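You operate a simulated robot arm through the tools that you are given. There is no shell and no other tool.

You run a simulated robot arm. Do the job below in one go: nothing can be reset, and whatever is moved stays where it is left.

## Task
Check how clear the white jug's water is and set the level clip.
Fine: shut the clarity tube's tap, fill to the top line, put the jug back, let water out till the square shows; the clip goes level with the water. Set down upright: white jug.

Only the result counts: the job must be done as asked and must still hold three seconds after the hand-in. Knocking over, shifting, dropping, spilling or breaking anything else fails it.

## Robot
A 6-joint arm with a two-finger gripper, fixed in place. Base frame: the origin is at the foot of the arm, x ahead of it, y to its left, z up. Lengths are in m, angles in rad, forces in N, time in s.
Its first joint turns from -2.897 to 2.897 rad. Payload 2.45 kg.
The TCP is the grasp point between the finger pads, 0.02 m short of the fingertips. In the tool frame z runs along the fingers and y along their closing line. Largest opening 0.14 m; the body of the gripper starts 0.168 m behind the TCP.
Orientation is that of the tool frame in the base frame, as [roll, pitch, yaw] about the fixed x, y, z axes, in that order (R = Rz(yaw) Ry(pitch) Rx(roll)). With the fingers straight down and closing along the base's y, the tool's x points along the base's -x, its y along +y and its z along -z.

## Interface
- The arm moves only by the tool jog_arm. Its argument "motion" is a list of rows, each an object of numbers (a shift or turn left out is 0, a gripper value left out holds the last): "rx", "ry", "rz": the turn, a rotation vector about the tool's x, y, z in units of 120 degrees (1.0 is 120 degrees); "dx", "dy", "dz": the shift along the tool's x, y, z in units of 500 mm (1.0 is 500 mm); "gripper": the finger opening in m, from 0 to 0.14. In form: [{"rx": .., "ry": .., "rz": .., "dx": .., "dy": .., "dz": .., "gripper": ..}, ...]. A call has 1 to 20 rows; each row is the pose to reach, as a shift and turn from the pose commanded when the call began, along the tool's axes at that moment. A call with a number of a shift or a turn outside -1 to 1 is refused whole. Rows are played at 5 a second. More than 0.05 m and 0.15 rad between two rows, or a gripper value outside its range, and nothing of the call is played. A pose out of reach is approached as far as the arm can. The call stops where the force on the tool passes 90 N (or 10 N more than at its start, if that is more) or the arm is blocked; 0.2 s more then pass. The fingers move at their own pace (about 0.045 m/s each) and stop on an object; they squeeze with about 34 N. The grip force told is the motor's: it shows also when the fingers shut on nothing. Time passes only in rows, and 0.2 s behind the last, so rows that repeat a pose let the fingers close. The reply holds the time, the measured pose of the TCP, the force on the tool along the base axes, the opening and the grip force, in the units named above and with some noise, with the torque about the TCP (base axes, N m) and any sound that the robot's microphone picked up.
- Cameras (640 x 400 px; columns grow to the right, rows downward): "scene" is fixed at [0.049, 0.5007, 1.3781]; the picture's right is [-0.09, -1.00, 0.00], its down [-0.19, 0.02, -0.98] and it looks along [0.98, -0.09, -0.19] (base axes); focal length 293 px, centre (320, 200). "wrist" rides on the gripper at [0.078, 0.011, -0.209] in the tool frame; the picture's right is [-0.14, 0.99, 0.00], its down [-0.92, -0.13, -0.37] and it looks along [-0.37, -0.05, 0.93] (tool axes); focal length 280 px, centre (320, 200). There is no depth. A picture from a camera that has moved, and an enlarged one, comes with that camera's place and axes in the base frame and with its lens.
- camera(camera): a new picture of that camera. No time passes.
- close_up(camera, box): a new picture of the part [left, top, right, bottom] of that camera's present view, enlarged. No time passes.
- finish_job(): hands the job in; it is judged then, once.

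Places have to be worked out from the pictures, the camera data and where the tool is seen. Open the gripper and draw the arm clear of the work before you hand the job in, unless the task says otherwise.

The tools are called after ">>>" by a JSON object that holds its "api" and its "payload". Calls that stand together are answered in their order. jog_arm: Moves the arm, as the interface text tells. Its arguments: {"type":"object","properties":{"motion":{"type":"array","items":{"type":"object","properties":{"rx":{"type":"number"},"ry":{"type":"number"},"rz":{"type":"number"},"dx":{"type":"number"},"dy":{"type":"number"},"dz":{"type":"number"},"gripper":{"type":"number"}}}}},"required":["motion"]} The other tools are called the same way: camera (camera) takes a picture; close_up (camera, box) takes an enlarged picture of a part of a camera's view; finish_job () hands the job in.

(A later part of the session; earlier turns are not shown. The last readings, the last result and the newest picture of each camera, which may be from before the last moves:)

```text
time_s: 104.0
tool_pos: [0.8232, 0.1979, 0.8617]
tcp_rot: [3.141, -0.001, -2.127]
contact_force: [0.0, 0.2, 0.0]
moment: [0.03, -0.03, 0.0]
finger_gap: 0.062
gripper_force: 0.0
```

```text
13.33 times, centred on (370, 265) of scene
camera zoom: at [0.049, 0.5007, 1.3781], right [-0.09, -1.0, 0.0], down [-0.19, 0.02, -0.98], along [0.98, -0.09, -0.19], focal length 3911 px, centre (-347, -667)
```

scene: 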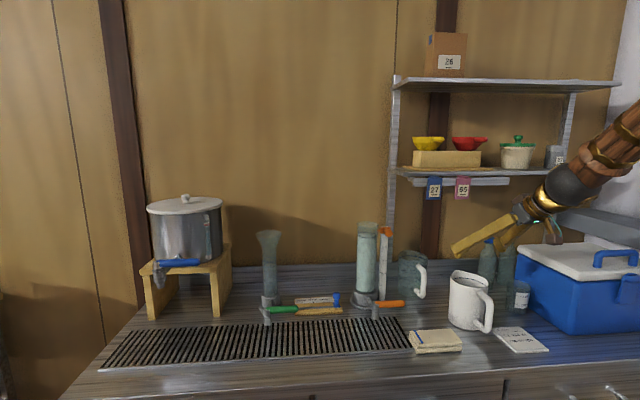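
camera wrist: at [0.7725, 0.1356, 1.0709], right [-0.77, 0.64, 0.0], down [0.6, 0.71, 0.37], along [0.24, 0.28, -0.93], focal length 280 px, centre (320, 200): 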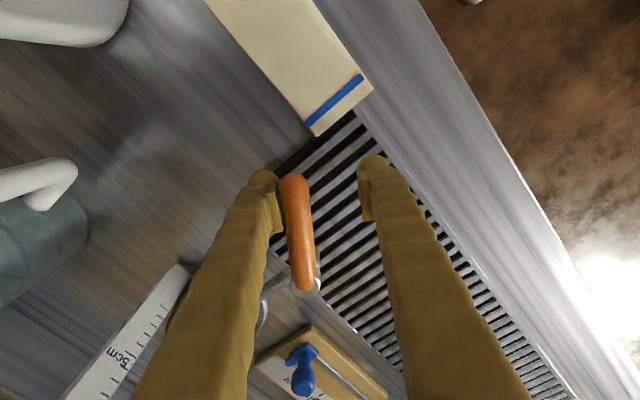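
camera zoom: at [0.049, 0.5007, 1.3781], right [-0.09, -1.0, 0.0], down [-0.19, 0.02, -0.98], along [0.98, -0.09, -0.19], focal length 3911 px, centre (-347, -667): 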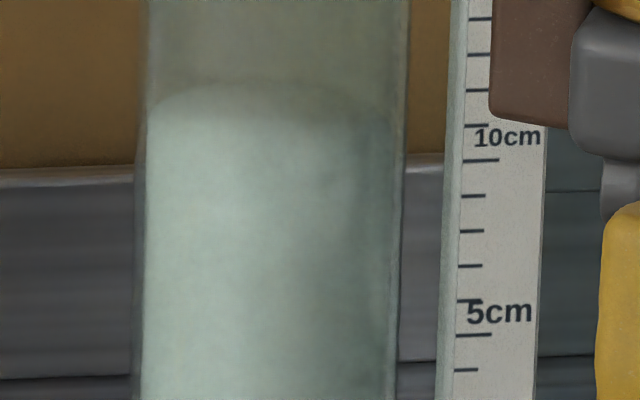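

Still no square (surface at about z = 0.972). I go on in half-second steps and look each time.

>>> {"api": "jog_arm", "payload": {"motion": [{"dx": 0.0}, {"dx": 0.0}, {"dx": 0.0}, {"dx": 0.0}]}}

>>> {"api": "close_up", "payload": {"camera": "scene", "box": [350, 250, 390, 280]}}

>>> {"api": "jog_arm", "payload": {"motion": [{"dx": 0.0}, {"dx": 0.0}]}}

>>> {"api": "close_up", "payload": {"camera": "scene", "box": [350, 250, 390, 280]}}

```text
time_s: 105.0
tool_pos: [0.8228, 0.1969, 0.8619]
tcp_rot: [-3.141, -0.001, -2.129]
contact_force: [0.0, -0.6, 0.2]
moment: [0.0, -0.01, -0.01]
finger_gap: 0.0619
gripper_force: 0.1
```

```text
13.33 times, centred on (370, 265) of scene
camera zoom: at [0.049, 0.5007, 1.3781], right [-0.09, -1.0, 0.0], down [-0.19, 0.02, -0.98], along [0.98, -0.09, -0.19], focal length 3911 px, centre (-347, -667)
```

zoom: 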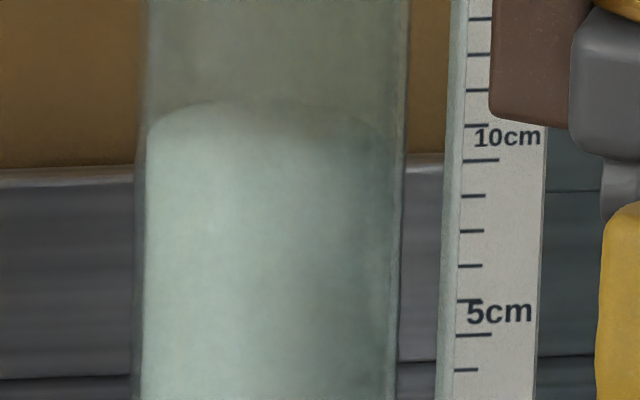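

```text
time_s: 105.6
tool_pos: [0.8225, 0.1977, 0.8612]
tcp_rot: [-3.141, -0.002, -2.129]
contact_force: [0.6, -0.2, 0.0]
moment: [0.0, 0.02, 0.0]
finger_gap: 0.062
gripper_force: 0.0
```

```text
13.33 times, centred on (370, 265) of scene
camera zoom: at [0.049, 0.5007, 1.3781], right [-0.09, -1.0, 0.0], down [-0.19, 0.02, -0.98], along [0.98, -0.09, -0.19], focal length 3911 px, centre (-347, -667)
```

zoom: 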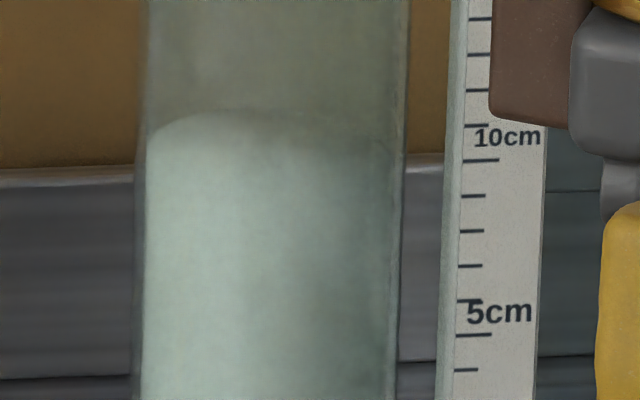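

Surface near z = 0.964, still hidden. I go on in short steps.

>>> {"api": "jog_arm", "payload": {"motion": [{"dx": 0.0}, {"dx": 0.0}]}}

>>> {"api": "close_up", "payload": {"camera": "scene", "box": [350, 255, 390, 285]}}

>>> {"api": "jog_arm", "payload": {"motion": [{"dx": 0.0}]}}

>>> {"api": "close_up", "payload": {"camera": "scene", "box": [350, 255, 390, 285]}}

```text
time_s: 106.2
tool_pos: [0.8242, 0.1967, 0.8612]
tcp_rot: [-3.141, 0.001, -2.129]
contact_force: [-0.6, 0.0, 0.6]
moment: [-0.01, 0.02, 0.0]
finger_gap: 0.0622
gripper_force: 0.0
```

```text
13.33 times, centred on (370, 270) of scene
camera zoom: at [0.049, 0.5007, 1.3781], right [-0.09, -1.0, 0.0], down [-0.19, 0.02, -0.98], along [0.98, -0.09, -0.19], focal length 3911 px, centre (-347, -733)
```

zoom: 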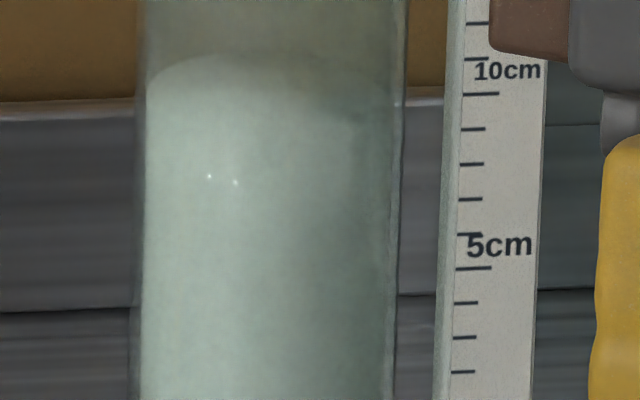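

```text
time_s: 106.6
tool_pos: [0.8225, 0.1972, 0.8603]
tcp_rot: [3.139, 0.0, -2.128]
contact_force: [0.7, 1.0, 1.0]
moment: [-0.02, 0.02, -0.04]
finger_gap: 0.0619
gripper_force: 0.0
```

```text
13.33 times, centred on (370, 270) of scene
camera zoom: at [0.049, 0.5007, 1.3781], right [-0.09, -1.0, 0.0], down [-0.19, 0.02, -0.98], along [0.98, -0.09, -0.19], focal length 3911 px, centre (-347, -733)
```

zoom: 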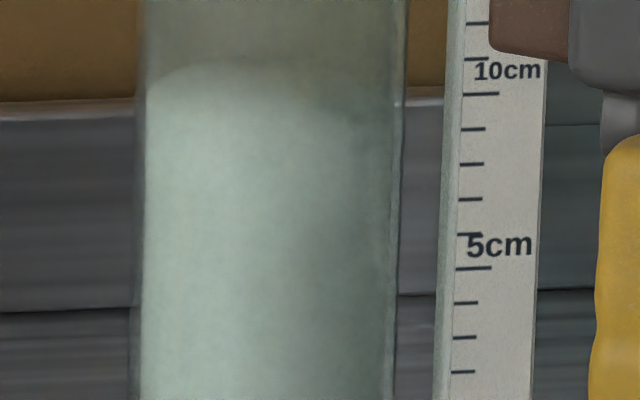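

z about 0.960, still no square. Continuing in short steps.

>>> {"api": "jog_arm", "payload": {"motion": [{"dx": 0.0}, {"dx": 0.0}]}}

>>> {"api": "close_up", "payload": {"camera": "scene", "box": [350, 255, 390, 285]}}

>>> {"api": "jog_arm", "payload": {"motion": [{"dx": 0.0}]}}

>>> {"api": "close_up", "payload": {"camera": "scene", "box": [350, 255, 390, 285]}}

```text
time_s: 107.2
tool_pos: [0.8232, 0.1964, 0.862]
tcp_rot: [-3.141, -0.001, -2.129]
contact_force: [0.1, -0.1, -0.6]
moment: [-0.01, -0.01, 0.01]
finger_gap: 0.0619
gripper_force: 0.1
```

```text
13.33 times, centred on (370, 270) of scene
camera zoom: at [0.049, 0.5007, 1.3781], right [-0.09, -1.0, 0.0], down [-0.19, 0.02, -0.98], along [0.98, -0.09, -0.19], focal length 3911 px, centre (-347, -733)
```

zoom: 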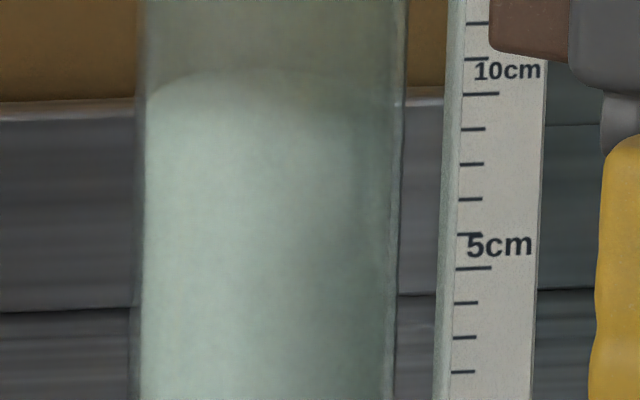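

```text
time_s: 107.6
tool_pos: [0.8241, 0.1962, 0.8616]
tcp_rot: [-3.141, -0.002, -2.13]
contact_force: [0.6, 0.0, 0.0]
moment: [-0.01, -0.03, 0.02]
finger_gap: 0.0618
gripper_force: 0.1
```

```text
13.33 times, centred on (370, 270) of scene
camera zoom: at [0.049, 0.5007, 1.3781], right [-0.09, -1.0, 0.0], down [-0.19, 0.02, -0.98], along [0.98, -0.09, -0.19], focal length 3911 px, centre (-347, -733)
```

zoom: 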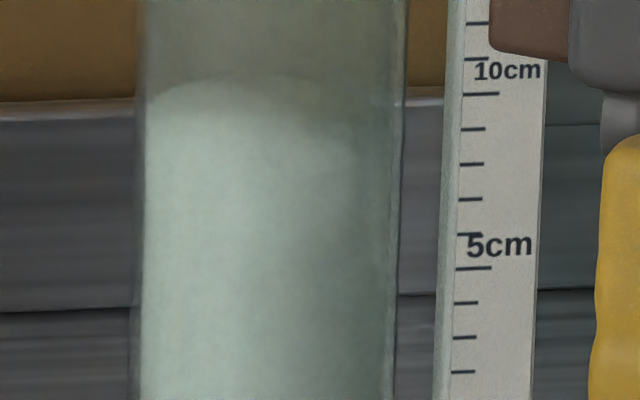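

z about 0.954. Another short step, watching for the square.

>>> {"api": "jog_arm", "payload": {"motion": [{"dx": 0.0}, {"dx": 0.0}]}}

>>> {"api": "close_up", "payload": {"camera": "scene", "box": [350, 255, 390, 285]}}

>>> {"api": "jog_arm", "payload": {"motion": [{"dx": 0.0}]}}

>>> {"api": "close_up", "payload": {"camera": "scene", "box": [350, 255, 390, 285]}}

```text
time_s: 108.2
tool_pos: [0.8231, 0.1975, 0.8609]
tcp_rot: [-3.142, 0.0, -2.129]
contact_force: [0.3, 0.3, 0.0]
moment: [-0.02, 0.01, -0.03]
finger_gap: 0.0618
gripper_force: 0.0
```

```text
13.33 times, centred on (370, 270) of scene
camera zoom: at [0.049, 0.5007, 1.3781], right [-0.09, -1.0, 0.0], down [-0.19, 0.02, -0.98], along [0.98, -0.09, -0.19], focal length 3911 px, centre (-347, -733)
```

zoom: 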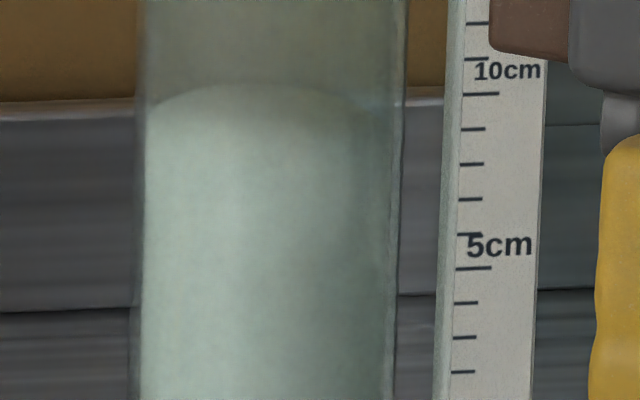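

```text
time_s: 108.6
tool_pos: [0.8235, 0.1965, 0.8609]
tcp_rot: [3.141, 0.0, -2.131]
contact_force: [0.6, -1.1, 0.6]
moment: [0.0, 0.0, -0.02]
finger_gap: 0.0619
gripper_force: 0.1
```

```text
13.33 times, centred on (370, 270) of scene
camera zoom: at [0.049, 0.5007, 1.3781], right [-0.09, -1.0, 0.0], down [-0.19, 0.02, -0.98], along [0.98, -0.09, -0.19], focal length 3911 px, centre (-347, -733)
```

zoom: 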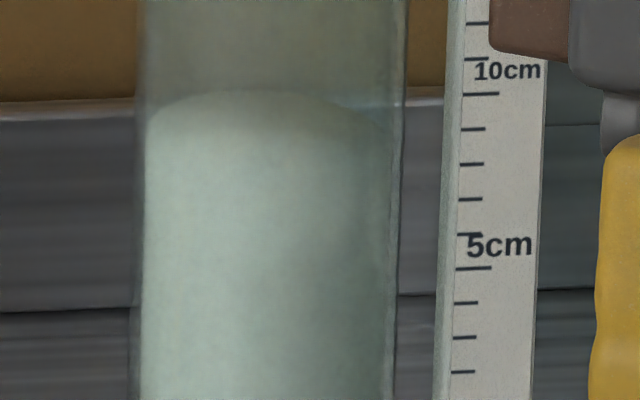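

z about 0.949, nothing yet. Next steps.

>>> {"api": "jog_arm", "payload": {"motion": [{"dx": 0.0}]}}

>>> {"api": "close_up", "payload": {"camera": "scene", "box": [350, 255, 390, 285]}}

>>> {"api": "jog_arm", "payload": {"motion": [{"dx": 0.0}]}}

>>> {"api": "close_up", "payload": {"camera": "scene", "box": [350, 255, 390, 285]}}

```text
time_s: 109.0
tool_pos: [0.8246, 0.1964, 0.8618]
tcp_rot: [-3.141, 0.0, -2.129]
contact_force: [0.5, 0.9, 0.4]
moment: [0.01, 0.03, 0.05]
finger_gap: 0.062
gripper_force: 0.1
```

```text
13.33 times, centred on (370, 270) of scene
camera zoom: at [0.049, 0.5007, 1.3781], right [-0.09, -1.0, 0.0], down [-0.19, 0.02, -0.98], along [0.98, -0.09, -0.19], focal length 3911 px, centre (-347, -733)
```

zoom: 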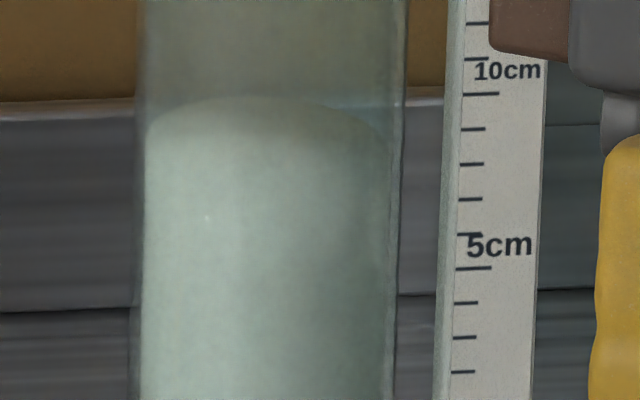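

```text
time_s: 109.4
tool_pos: [0.8228, 0.197, 0.8625]
tcp_rot: [-3.141, 0.001, -2.128]
contact_force: [2.0, 0.8, 0.7]
moment: [-0.02, 0.01, 0.0]
finger_gap: 0.0621
gripper_force: 0.2
```

```text
13.33 times, centred on (370, 270) of scene
camera zoom: at [0.049, 0.5007, 1.3781], right [-0.09, -1.0, 0.0], down [-0.19, 0.02, -0.98], along [0.98, -0.09, -0.19], focal length 3911 px, centre (-347, -733)
```

zoom: 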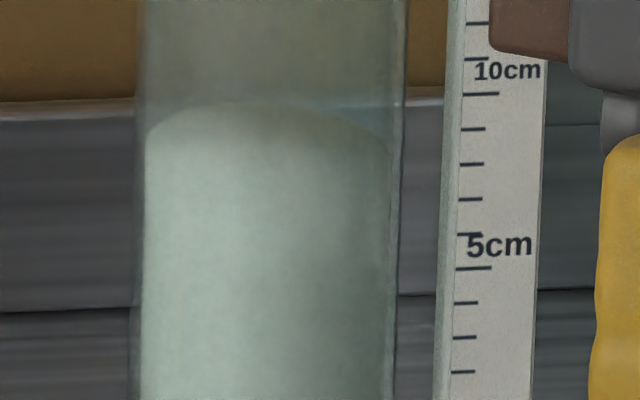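

z about 0.946. Continuing step by step.

>>> {"api": "jog_arm", "payload": {"motion": [{"dx": 0.0}]}}

>>> {"api": "close_up", "payload": {"camera": "scene", "box": [350, 255, 390, 285]}}

>>> {"api": "jog_arm", "payload": {"motion": [{"dx": 0.0}]}}

>>> {"api": "close_up", "payload": {"camera": "scene", "box": [350, 255, 390, 285]}}

```text
time_s: 109.8
tool_pos: [0.8217, 0.1969, 0.8613]
tcp_rot: [-3.14, 0.0, -2.129]
contact_force: [-0.1, 0.1, -0.3]
moment: [0.05, -0.02, -0.02]
finger_gap: 0.0623
gripper_force: 0.1
```

```text
13.33 times, centred on (370, 270) of scene
camera zoom: at [0.049, 0.5007, 1.3781], right [-0.09, -1.0, 0.0], down [-0.19, 0.02, -0.98], along [0.98, -0.09, -0.19], focal length 3911 px, centre (-347, -733)
```

zoom: 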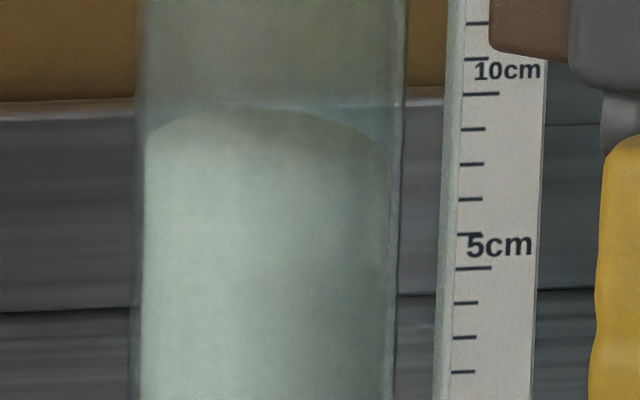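

```text
time_s: 110.2
tool_pos: [0.8237, 0.1966, 0.8607]
tcp_rot: [-3.141, 0.001, -2.13]
contact_force: [0.2, 0.4, 0.0]
moment: [0.0, 0.01, -0.03]
finger_gap: 0.0621
gripper_force: 0.0
```

```text
13.33 times, centred on (370, 270) of scene
camera zoom: at [0.049, 0.5007, 1.3781], right [-0.09, -1.0, 0.0], down [-0.19, 0.02, -0.98], along [0.98, -0.09, -0.19], focal length 3911 px, centre (-347, -733)
```

zoom: 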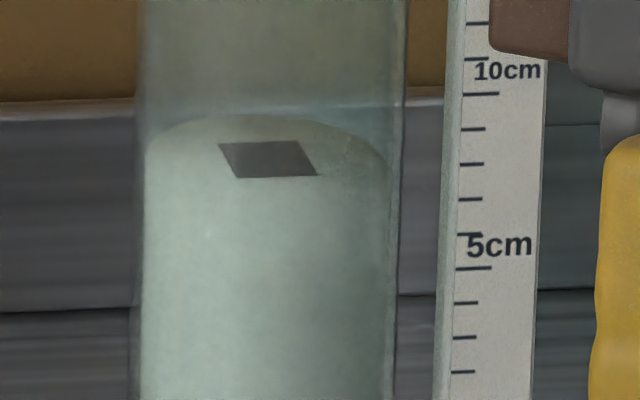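

The square has just appeared, with the surface at about z = 0.943. I shut the tap at once by sweeping the lever back to its stop.

>>> {"api": "jog_arm", "payload": {"motion": [{"dx": -0.0085, "dy": -0.085}, {"dx": -0.0142, "dy": -0.1426}]}}

>>> {"api": "close_up", "payload": {"camera": "scene", "box": [350, 255, 390, 285]}}

>>> {"api": "close_up", "payload": {"camera": "scene", "box": [345, 260, 415, 330]}}

>>> {"api": "camera", "payload": {"camera": "wrist"}}

```text
time_s: 110.8
tool_pos: [0.886, 0.1639, 0.8612]
tcp_rot: [-3.141, 0.001, -2.13]
contact_force: [-0.2, -0.7, 0.1]
moment: [0.0, 0.01, 0.05]
finger_gap: 0.0624
gripper_force: 0.3
```

```text
13.33 times, centred on (370, 270) of scene
camera zoom: at [0.049, 0.5007, 1.3781], right [-0.09, -1.0, 0.0], down [-0.19, 0.02, -0.98], along [0.98, -0.09, -0.19], focal length 3911 px, centre (-347, -733)
```

zoom: 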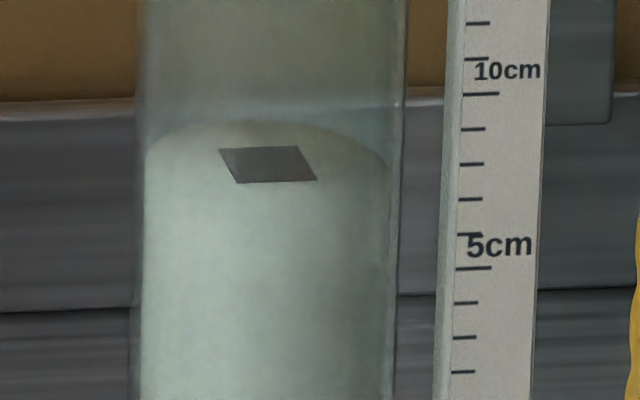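

```text
5.71 times, centred on (380, 295) of scene
camera zoom: at [0.049, 0.5007, 1.3781], right [-0.09, -1.0, 0.0], down [-0.19, 0.02, -0.98], along [0.98, -0.09, -0.19], focal length 1676 px, centre (-23, -343)
```

zoom: 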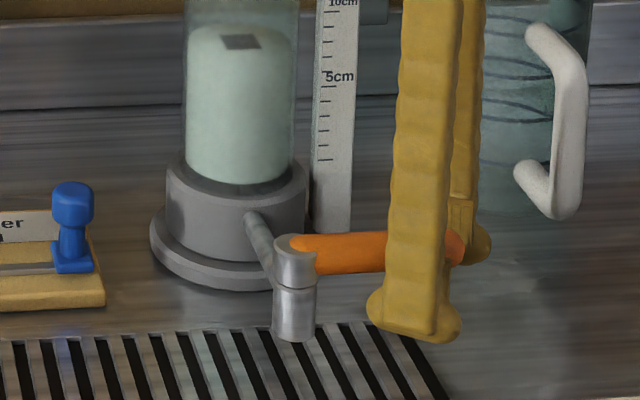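

```text
taken
camera wrist: at [0.8354, 0.1036, 1.0711], right [-0.77, 0.64, 0.0], down [0.6, 0.71, 0.37], along [0.24, 0.28, -0.93], focal length 280 px, centre (320, 200)
```

wrist: 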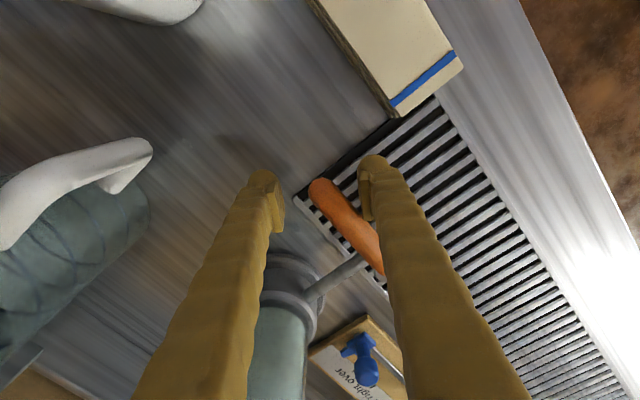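

The stream has stopped and the level dropped only ~1 mm further. I press the lever the last bit against its stop to be sure it is fully shut.

>>> {"api": "jog_arm", "payload": {"motion": [{"dx": -0.0042, "dy": -0.0068}, {"dx": -0.0085, "dy": -0.0136}]}}

>>> {"api": "close_up", "payload": {"camera": "scene", "box": [350, 255, 390, 285]}}

>>> {"api": "close_up", "payload": {"camera": "wrist", "box": [230, 130, 430, 290]}}

```text
time_s: 111.4
tool_pos: [0.8923, 0.1631, 0.8606]
tcp_rot: [3.138, -0.004, -2.129]
contact_force: [-43.2, -16.3, 1.1]
moment: [0.2, -0.63, 1.83]
finger_gap: 0.0785
gripper_force: 12.4
```

```text
13.33 times, centred on (370, 270) of scene
camera zoom: at [0.049, 0.5007, 1.3781], right [-0.09, -1.0, 0.0], down [-0.19, 0.02, -0.98], along [0.98, -0.09, -0.19], focal length 3911 px, centre (-347, -733)
```

zoom: 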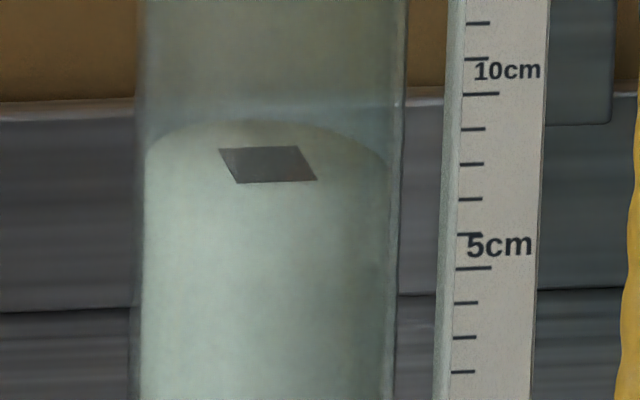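

```text
2.50 times, centred on (330, 210) of wrist
camera zoom: at [0.8429, 0.1027, 1.0704], right [-0.77, 0.64, 0.0], down [0.6, 0.71, 0.36], along [0.23, 0.28, -0.93], focal length 701 px, centre (295, 175)
```

zoom: 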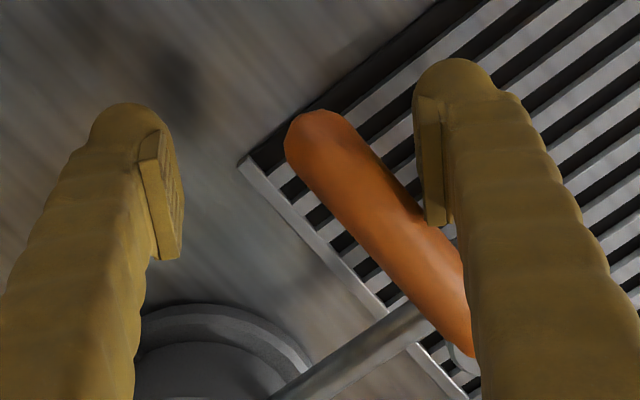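

The lever is hard on its stop (43 N) and the level is unchanged. I release it by opening the fingers and backing off slightly, then rise.

>>> {"api": "jog_arm", "payload": {"motion": [{"dx": 0.0063, "dy": 0.0102, "gripper": 0.09}, {"dx": 0.0063, "dy": 0.0102, "gripper": 0.09}, {"dx": 0.0063, "dy": 0.0102, "dz": -0.06, "gripper": 0.09}, {"dx": 0.0063, "dy": 0.0102, "dz": -0.14, "gripper": 0.09}, {"dx": 0.0063, "dy": 0.0102, "dz": -0.22, "gripper": 0.09}]}}

>>> {"api": "close_up", "payload": {"camera": "scene", "box": [345, 215, 425, 315]}}

>>> {"api": "camera", "payload": {"camera": "wrist"}}

```text
time_s: 112.6
tool_pos: [0.888, 0.1654, 0.9738]
tcp_rot: [3.141, -0.001, -2.131]
contact_force: [-0.1, -0.5, 0.4]
moment: [-0.01, 0.02, -0.05]
finger_gap: 0.0899
gripper_force: 0.1
```

```text
4.00 times, centred on (385, 265) of scene
camera zoom: at [0.049, 0.5007, 1.3781], right [-0.09, -1.0, 0.0], down [-0.19, 0.02, -0.98], along [0.98, -0.09, -0.19], focal length 1173 px, centre (60, -60)
```

zoom: 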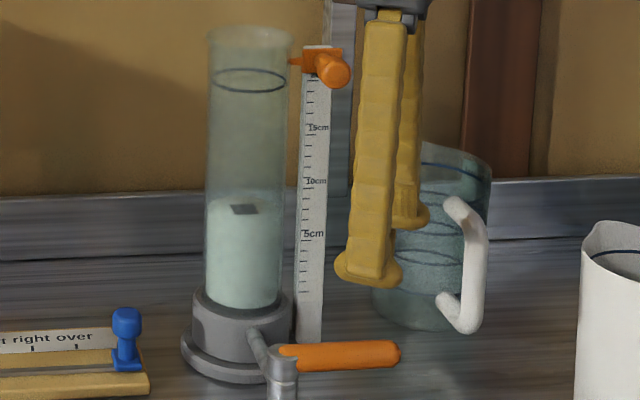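

```text
taken
camera wrist: at [0.8375, 0.1036, 1.1833], right [-0.77, 0.64, 0.0], down [0.6, 0.71, 0.37], along [0.24, 0.28, -0.93], focal length 280 px, centre (320, 200)
```

wrist: 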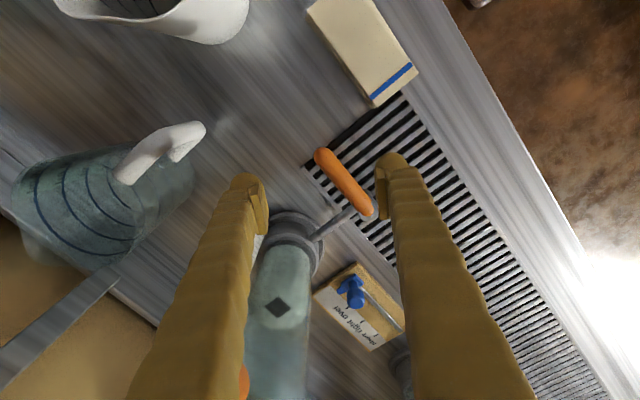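

The tap is shut, the square shows, and the level is steady. Next the clip: I rise and turn the tool back to neutral to look at clip, scale and tube from a steeper angle for exact positions.

>>> {"api": "jog_arm", "payload": {"motion": [{"dz": -0.08}, {"dz": -0.16, "rz": 0.05}, {"dx": 0.006, "dy": 0.03, "dz": -0.22, "rz": 0.11}, {"dx": 0.012, "dy": 0.06, "dz": -0.28, "rz": 0.17}, {"dx": 0.017, "dy": 0.09, "dz": -0.33, "rz": 0.235}, {"dx": 0.022, "dy": 0.12, "dz": -0.38, "rz": 0.3}, {"dx": 0.028, "dy": 0.15, "dz": -0.42, "rz": 0.365}, {"dx": 0.034, "dy": 0.1864, "dz": -0.452, "rz": 0.425}, {"dx": 0.034, "dy": 0.1864, "dz": -0.452, "rz": 0.4844}]}}

>>> {"api": "camera", "payload": {"camera": "wrist"}}

>>> {"api": "close_up", "payload": {"camera": "scene", "box": [345, 215, 405, 315]}}

```text
time_s: 114.6
tool_pos: [0.8009, 0.1998, 1.1974]
tcp_rot: [3.14, -0.002, 3.136]
contact_force: [-0.2, -0.4, 0.6]
moment: [0.0, -0.02, -0.04]
finger_gap: 0.09
gripper_force: 0.1
```

```text
taken
camera wrist: at [0.7223, 0.2106, 1.4067], right [0.14, 0.99, 0.0], down [0.92, -0.13, 0.37], along [0.36, -0.05, -0.93], focal length 280 px, centre (320, 200)
```

wrist: 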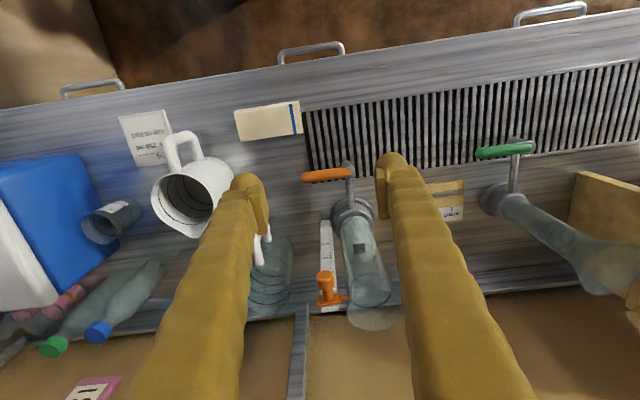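

```text
4.00 times, centred on (375, 265) of scene
camera zoom: at [0.049, 0.5007, 1.3781], right [-0.09, -1.0, 0.0], down [-0.19, 0.02, -0.98], along [0.98, -0.09, -0.19], focal length 1173 px, centre (100, -60)
```

zoom: 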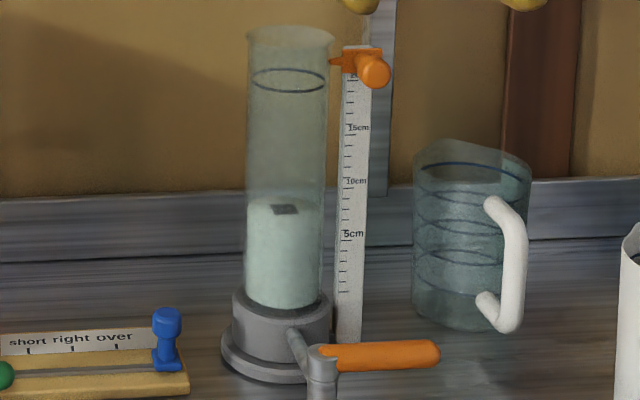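

I enlarge the clip and tube in both views for measurement.

>>> {"api": "close_up", "payload": {"camera": "wrist", "box": [300, 200, 400, 320]}}

>>> {"api": "close_up", "payload": {"camera": "wrist", "box": [300, 260, 360, 320]}}

>>> {"api": "close_up", "payload": {"camera": "scene", "box": [365, 220, 400, 245]}}

```text
3.33 times, centred on (350, 260) of wrist
camera zoom: at [0.7223, 0.2106, 1.4067], right [0.14, 0.99, 0.0], down [0.92, -0.13, 0.37], along [0.36, -0.05, -0.93], focal length 935 px, centre (220, 0)
```

zoom: 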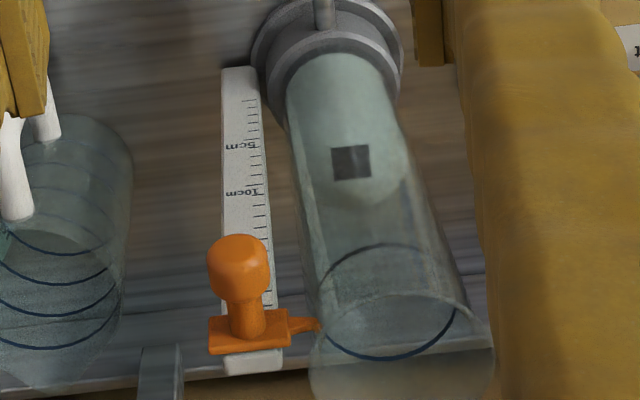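

```text
6.67 times, centred on (330, 290) of wrist
camera zoom: at [0.7223, 0.2106, 1.4067], right [0.14, 0.99, 0.0], down [0.92, -0.13, 0.37], along [0.36, -0.05, -0.93], focal length 1869 px, centre (253, -400)
```

zoom: 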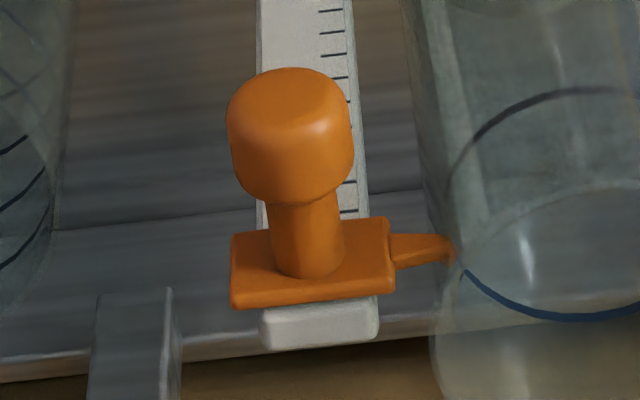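

```text
16.00 times, centred on (382, 232) of scene
camera zoom: at [0.049, 0.5007, 1.3781], right [-0.09, -1.0, 0.0], down [-0.19, 0.02, -0.98], along [0.98, -0.09, -0.19], focal length 4693 px, centre (-680, -320)
```

zoom: 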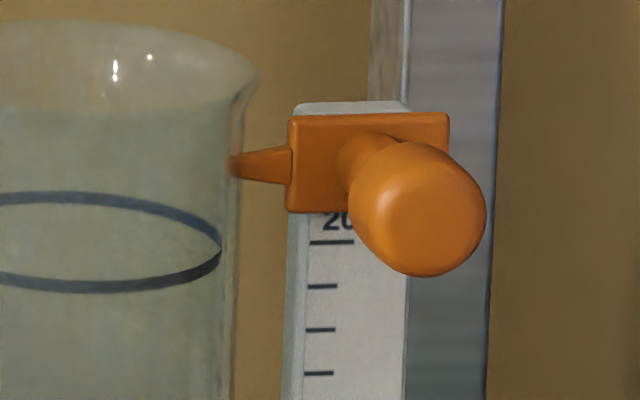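

Triangulated: knob cap at about (0.975, 0.184), pointer and knob at z about 1.081, water surface at about z = 0.941, so the clip must come down ~14 cm. I close the fingers and go above the knob with the tool leaning slightly back, to press it down from above.

>>> {"api": "jog_arm", "payload": {"motion": [{"dx": -0.05, "dy": -0.008, "dz": 0.0, "ry": -0.0167, "gripper": 0.0}, {"dx": -0.12, "dy": -0.016, "dz": 0.0, "ry": -0.0333, "gripper": 0.0}, {"dx": -0.19, "dy": -0.024, "dz": 0.0, "ry": -0.05, "gripper": 0.0}, {"dx": -0.26, "dy": -0.031, "dz": 0.02, "ry": -0.0667, "gripper": 0.0}, {"dx": -0.3352, "dy": -0.0376, "dz": 0.04, "ry": -0.0833, "gripper": 0.0}, {"dx": -0.3352, "dy": -0.0376, "dz": 0.0748, "ry": -0.0833, "gripper": 0.0}]}}

>>> {"api": "camera", "payload": {"camera": "wrist"}}

>>> {"api": "close_up", "payload": {"camera": "scene", "box": [350, 190, 410, 260]}}

```text
time_s: 116.0
tool_pos: [0.9696, 0.183, 1.1593]
tcp_rot: [-3.14, 0.174, 3.14]
contact_force: [-0.6, 0.9, 0.1]
moment: [0.04, 0.0, 0.02]
finger_gap: 0.0
gripper_force: 26.7
```

```text
taken
camera wrist: at [0.856, 0.1931, 1.3521], right [0.14, 0.99, 0.02], down [0.84, -0.13, 0.52], along [0.52, -0.05, -0.85], focal length 280 px, centre (320, 200)
```

wrist: 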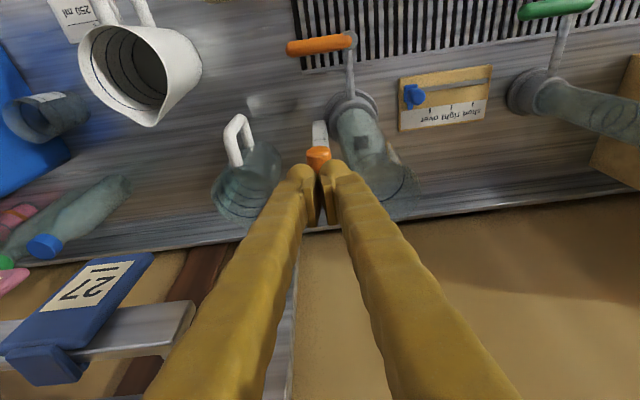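

```text
5.71 times, centred on (380, 225) of scene
camera zoom: at [0.049, 0.5007, 1.3781], right [-0.09, -1.0, 0.0], down [-0.19, 0.02, -0.98], along [0.98, -0.09, -0.19], focal length 1676 px, centre (-23, 57)
```

zoom: 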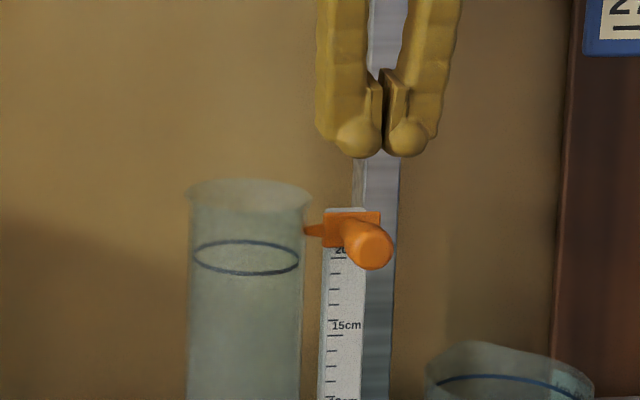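

The closed fingertips are right above the knob. I descend to near contact, then feel for the knob.

>>> {"api": "jog_arm", "payload": {"motion": [{"dx": 0.0061, "dz": 0.0345}, {"dx": 0.0122, "dz": 0.069}, {"dx": 0.0139, "dz": 0.0788}, {"dx": 0.0157, "dz": 0.0886}]}}

>>> {"api": "close_up", "payload": {"camera": "scene", "box": [350, 190, 410, 260]}}

```text
time_s: 117.0
tool_pos: [0.9688, 0.1803, 1.1135]
tcp_rot: [3.142, 0.176, -3.141]
contact_force: [0.6, -0.2, -0.6]
moment: [-0.01, 0.02, -0.02]
finger_gap: 0.0001
gripper_force: 29.2
```

```text
5.71 times, centred on (380, 225) of scene
camera zoom: at [0.049, 0.5007, 1.3781], right [-0.09, -1.0, 0.0], down [-0.19, 0.02, -0.98], along [0.98, -0.09, -0.19], focal length 1676 px, centre (-23, 57)
```

zoom: 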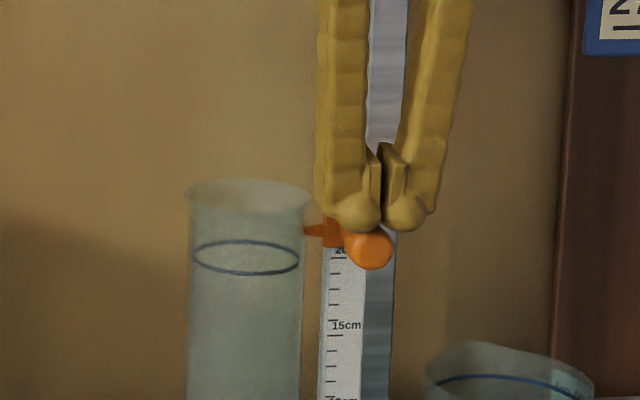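

Fingertips are just above the knob but ~6 mm to its right; I centre them and press down gently.

>>> {"api": "jog_arm", "payload": {"motion": [{"dy": 0.012}, {"dx": 0.0017, "dy": 0.012, "dz": 0.0099}, {"dx": 0.0035, "dy": 0.012, "dz": 0.0197}, {"dx": 0.0052, "dy": 0.012, "dz": 0.0296}]}}

>>> {"api": "close_up", "payload": {"camera": "scene", "box": [350, 190, 410, 260]}}

```text
time_s: 118.0
tool_pos: [0.9683, 0.1862, 1.0982]
tcp_rot: [3.14, 0.174, 3.14]
contact_force: [0.3, 0.0, -0.2]
moment: [0.02, -0.02, 0.02]
finger_gap: 0.0001
gripper_force: 28.9
```

```text
5.71 times, centred on (380, 225) of scene
camera zoom: at [0.049, 0.5007, 1.3781], right [-0.09, -1.0, 0.0], down [-0.19, 0.02, -0.98], along [0.98, -0.09, -0.19], focal length 1676 px, centre (-23, 57)
```

zoom: 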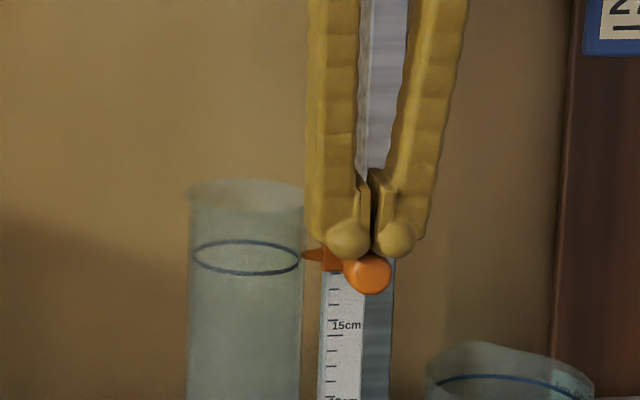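

The clip slides down with the fingers, with no noticeable resistance. I press it down to about 1 cm above the target height.

>>> {"api": "jog_arm", "payload": {"motion": [{"dx": 0.0056, "dz": 0.0318}, {"dx": 0.0112, "dz": 0.0636}, {"dx": 0.0168, "dz": 0.0954}, {"dx": 0.0225, "dz": 0.1272}, {"dx": 0.0281, "dz": 0.159}, {"dx": 0.0337, "dz": 0.1908}, {"dx": 0.0393, "dz": 0.2226}]}}

>>> {"api": "close_up", "payload": {"camera": "scene", "box": [345, 215, 405, 315]}}

>>> {"api": "close_up", "payload": {"camera": "scene", "box": [355, 250, 395, 285]}}

```text
time_s: 119.6
tool_pos: [0.9691, 0.1851, 0.9867]
tcp_rot: [-3.14, 0.175, 3.139]
contact_force: [0.3, 0.1, 1.1]
moment: [0.0, 0.0, -0.01]
finger_gap: 0.0
gripper_force: 29.6
```

```text
4.00 times, centred on (375, 265) of scene
camera zoom: at [0.049, 0.5007, 1.3781], right [-0.09, -1.0, 0.0], down [-0.19, 0.02, -0.98], along [0.98, -0.09, -0.19], focal length 1173 px, centre (100, -60)
```

zoom: 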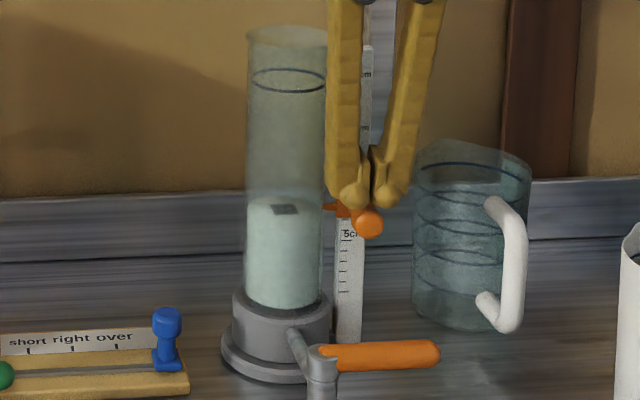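

```text
11.43 times, centred on (375, 268) of scene
camera zoom: at [0.049, 0.5007, 1.3781], right [-0.09, -1.0, 0.0], down [-0.19, 0.02, -0.98], along [0.98, -0.09, -0.19], focal length 3352 px, centre (-309, -571)
```

zoom: 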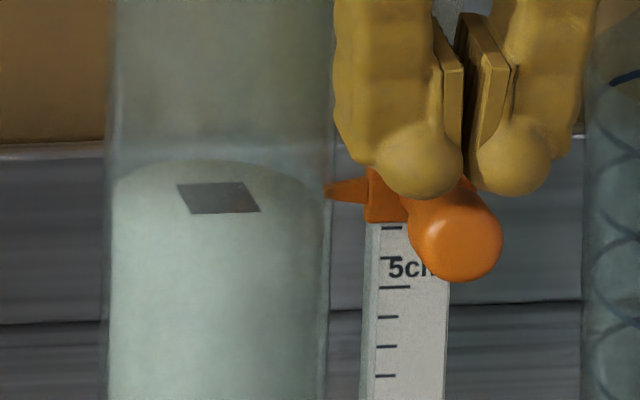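

The pointer is close to the water's surface now. I zoom in on pointer tip and the right-hand edge of the surface.

>>> {"api": "close_up", "payload": {"camera": "scene", "box": [360, 262, 384, 276]}}

>>> {"api": "camera", "payload": {"camera": "wrist"}}

```text
16.00 times, centred on (372, 269) of scene
camera zoom: at [0.049, 0.5007, 1.3781], right [-0.09, -1.0, 0.0], down [-0.19, 0.02, -0.98], along [0.98, -0.09, -0.19], focal length 4693 px, centre (-512, -904)
```

zoom: 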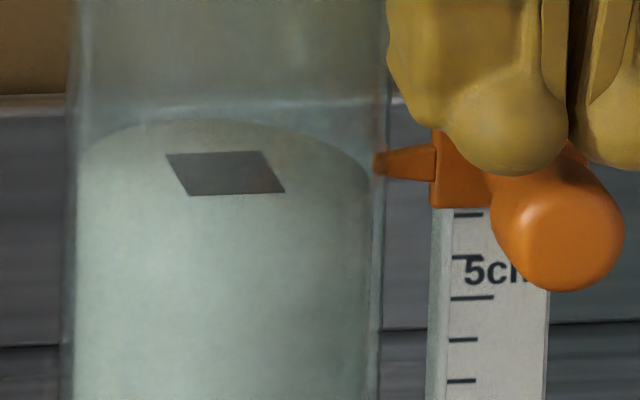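

```text
taken
camera wrist: at [0.8554, 0.1968, 1.1798], right [0.14, 0.99, 0.02], down [0.84, -0.13, 0.52], along [0.52, -0.05, -0.85], focal length 280 px, centre (320, 200)
```

wrist: 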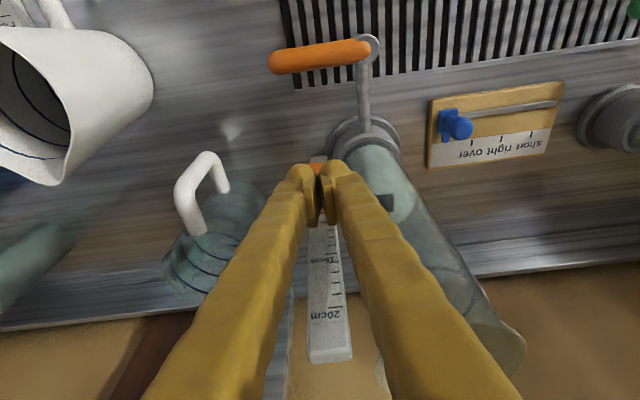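

The pointer tip is about 18 px (roughly 4.5 mm) above the right-hand edge of the water surface. I press down 4.5 mm more.

>>> {"api": "jog_arm", "payload": {"motion": [{"dx": 0.0008, "dz": 0.0044}, {"dx": 0.0016, "dz": 0.0089}, {"dx": 0.0016, "dz": 0.0089}]}}

>>> {"api": "close_up", "payload": {"camera": "scene", "box": [360, 262, 384, 276]}}

```text
time_s: 120.4
tool_pos: [0.9672, 0.186, 0.9827]
tcp_rot: [-3.14, 0.175, 3.139]
contact_force: [0.2, -0.9, -0.4]
moment: [0.01, 0.02, 0.02]
finger_gap: 0.0002
gripper_force: 29.0
```

```text
16.00 times, centred on (372, 269) of scene
camera zoom: at [0.049, 0.5007, 1.3781], right [-0.09, -1.0, 0.0], down [-0.19, 0.02, -0.98], along [0.98, -0.09, -0.19], focal length 4693 px, centre (-512, -904)
```

zoom: 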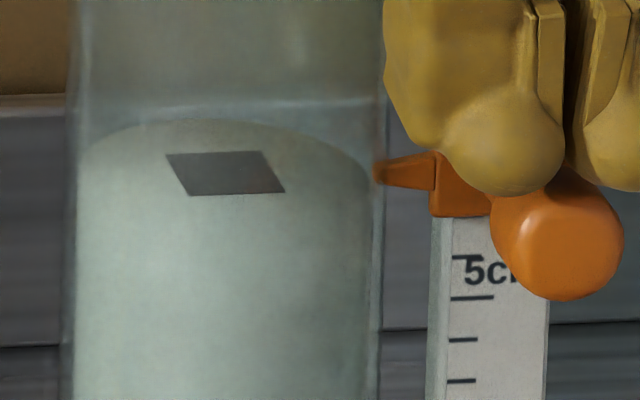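

The clip moved only about 2.3 mm while the fingertips moved 4 mm, so the contact may be slipping. I look closer.

>>> {"api": "close_up", "payload": {"camera": "wrist", "box": [270, 130, 370, 240]}}

>>> {"api": "close_up", "payload": {"camera": "scene", "box": [360, 250, 410, 290]}}

```text
3.64 times, centred on (320, 185) of wrist
camera zoom: at [0.8548, 0.1975, 1.1755], right [0.14, 0.99, 0.02], down [0.84, -0.13, 0.52], along [0.52, -0.05, -0.85], focal length 1020 px, centre (320, 254)
```

zoom: 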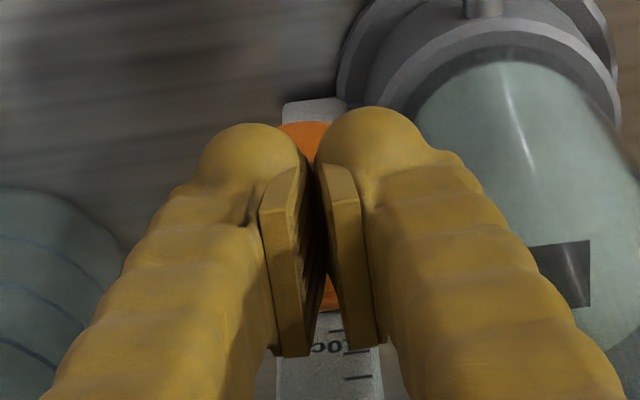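

```text
10.00 times, centred on (385, 270) of scene
camera zoom: at [0.049, 0.5007, 1.3781], right [-0.09, -1.0, 0.0], down [-0.19, 0.02, -0.98], along [0.98, -0.09, -0.19], focal length 2933 px, centre (-330, -500)
```

zoom: 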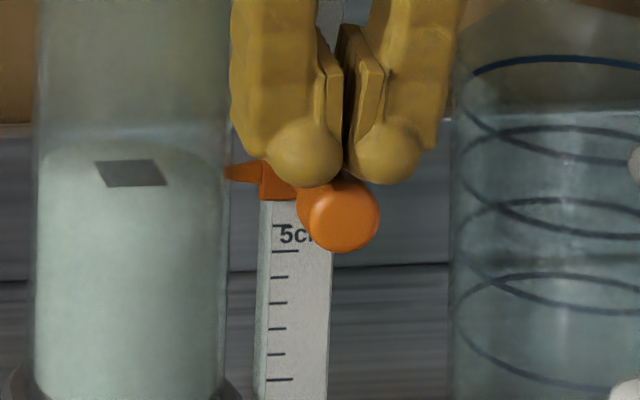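

The fingertips still bear on the knob from above. I press another 2.5 mm and compare again.

>>> {"api": "jog_arm", "payload": {"motion": [{"dx": 0.0004, "dz": 0.0025}, {"dx": 0.0009, "dz": 0.0049}, {"dx": 0.0009, "dz": 0.0049}]}}

>>> {"api": "close_up", "payload": {"camera": "scene", "box": [360, 262, 384, 276]}}

```text
time_s: 121.2
tool_pos: [0.9679, 0.1872, 0.9808]
tcp_rot: [-3.141, 0.173, 3.14]
contact_force: [0.0, -0.3, 0.0]
moment: [0.0, 0.01, 0.03]
finger_gap: 0.0
gripper_force: 29.5
```

```text
16.00 times, centred on (372, 269) of scene
camera zoom: at [0.049, 0.5007, 1.3781], right [-0.09, -1.0, 0.0], down [-0.19, 0.02, -0.98], along [0.98, -0.09, -0.19], focal length 4693 px, centre (-512, -904)
```

zoom: 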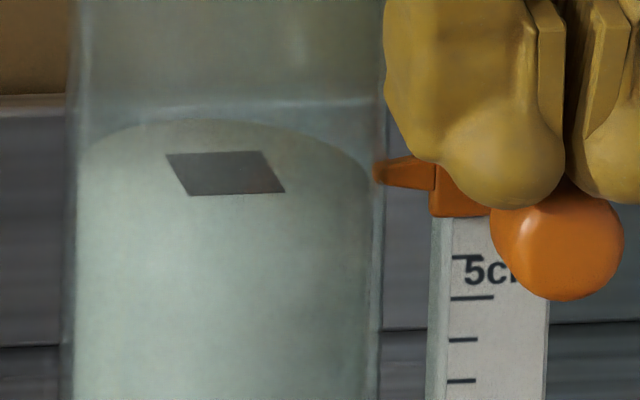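

This time the clip did not move, though the fingers did. I check the contact from the wrist camera before pushing more.

>>> {"api": "close_up", "payload": {"camera": "wrist", "box": [290, 140, 350, 200]}}

>>> {"api": "close_up", "payload": {"camera": "scene", "box": [372, 258, 396, 276]}}

```text
6.67 times, centred on (320, 170) of wrist
camera zoom: at [0.8547, 0.1974, 1.1726], right [0.14, 0.99, 0.02], down [0.84, -0.13, 0.52], along [0.52, -0.05, -0.85], focal length 1869 px, centre (320, 400)
```

zoom: 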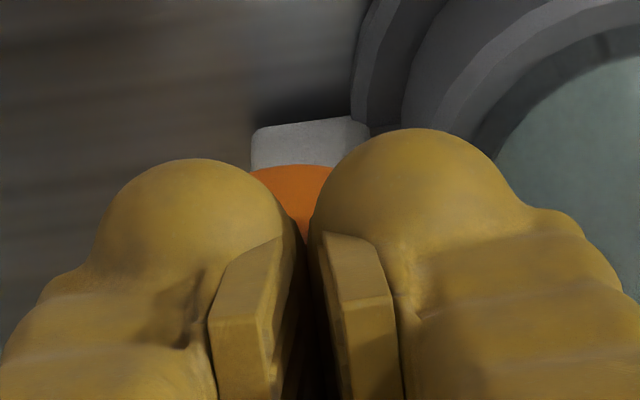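

```text
16.00 times, centred on (384, 267) of scene
camera zoom: at [0.049, 0.5007, 1.3781], right [-0.09, -1.0, 0.0], down [-0.19, 0.02, -0.98], along [0.98, -0.09, -0.19], focal length 4693 px, centre (-704, -872)
```

zoom: 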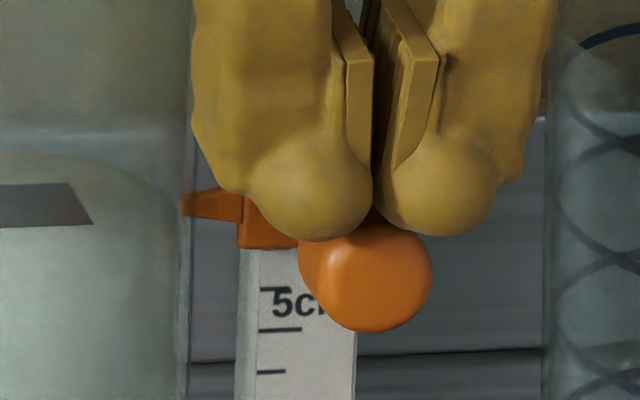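

Fingers are just at the knob's top. I press on in 1 mm steps, checking the pointer each time.

>>> {"api": "jog_arm", "payload": {"motion": [{"dx": 0.0004, "dz": 0.002}, {"dx": 0.0004, "dz": 0.002}]}}

>>> {"api": "close_up", "payload": {"camera": "scene", "box": [360, 262, 384, 276]}}

>>> {"api": "jog_arm", "payload": {"motion": [{"dx": 0.0004, "dz": 0.002}, {"dx": 0.0004, "dz": 0.002}]}}

>>> {"api": "close_up", "payload": {"camera": "scene", "box": [360, 262, 384, 276]}}

```text
time_s: 121.8
tool_pos: [0.9691, 0.1868, 0.979]
tcp_rot: [-3.141, 0.174, 3.14]
contact_force: [-0.3, 0.1, -0.3]
moment: [-0.02, -0.01, -0.01]
finger_gap: 0.0002
gripper_force: 29.6
```

```text
16.00 times, centred on (372, 269) of scene
camera zoom: at [0.049, 0.5007, 1.3781], right [-0.09, -1.0, 0.0], down [-0.19, 0.02, -0.98], along [0.98, -0.09, -0.19], focal length 4693 px, centre (-512, -904)
```

zoom: 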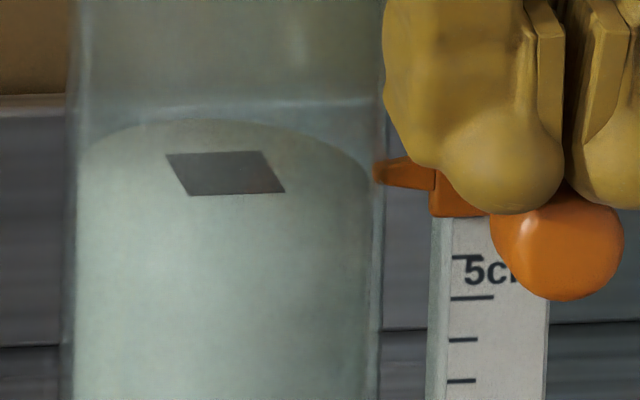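

```text
time_s: 122.4
tool_pos: [0.9682, 0.1867, 0.9765]
tcp_rot: [-3.141, 0.174, 3.139]
contact_force: [0.0, -0.8, 1.0]
moment: [0.0, 0.01, -0.02]
finger_gap: 0.0
gripper_force: 29.0
```

```text
16.00 times, centred on (372, 269) of scene
camera zoom: at [0.049, 0.5007, 1.3781], right [-0.09, -1.0, 0.0], down [-0.19, 0.02, -0.98], along [0.98, -0.09, -0.19], focal length 4693 px, centre (-512, -904)
```

zoom: 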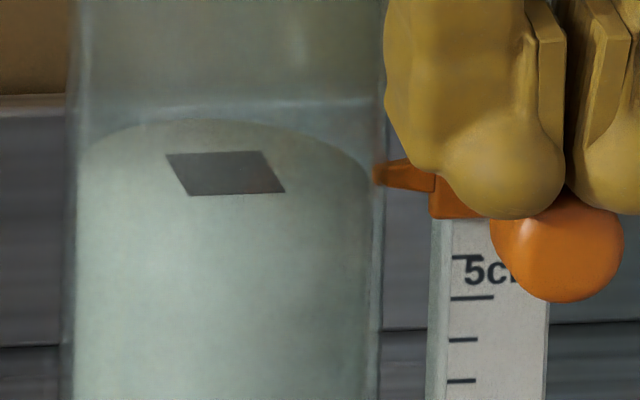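

Contact regained (knob moved ~0.5 mm). Another 1 mm.

>>> {"api": "jog_arm", "payload": {"motion": [{"dx": 0.0004, "dz": 0.002}, {"dx": 0.0004, "dz": 0.002}]}}

>>> {"api": "close_up", "payload": {"camera": "scene", "box": [360, 262, 384, 276]}}

```text
time_s: 123.0
tool_pos: [0.9685, 0.1866, 0.9764]
tcp_rot: [3.141, 0.174, 3.139]
contact_force: [0.1, -1.2, 1.2]
moment: [-0.02, 0.0, -0.02]
finger_gap: 0.0
gripper_force: 29.7
```

```text
16.00 times, centred on (372, 269) of scene
camera zoom: at [0.049, 0.5007, 1.3781], right [-0.09, -1.0, 0.0], down [-0.19, 0.02, -0.98], along [0.98, -0.09, -0.19], focal length 4693 px, centre (-512, -904)
```

zoom: 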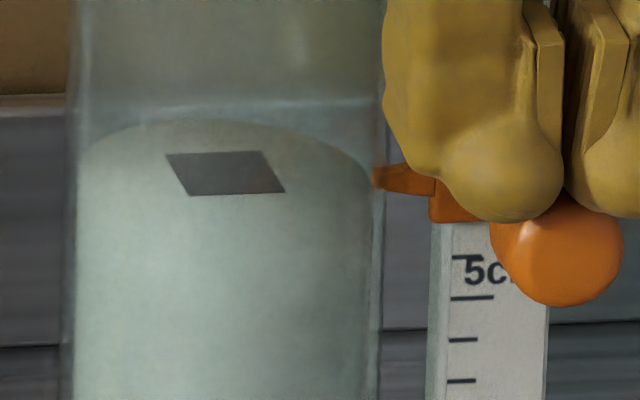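

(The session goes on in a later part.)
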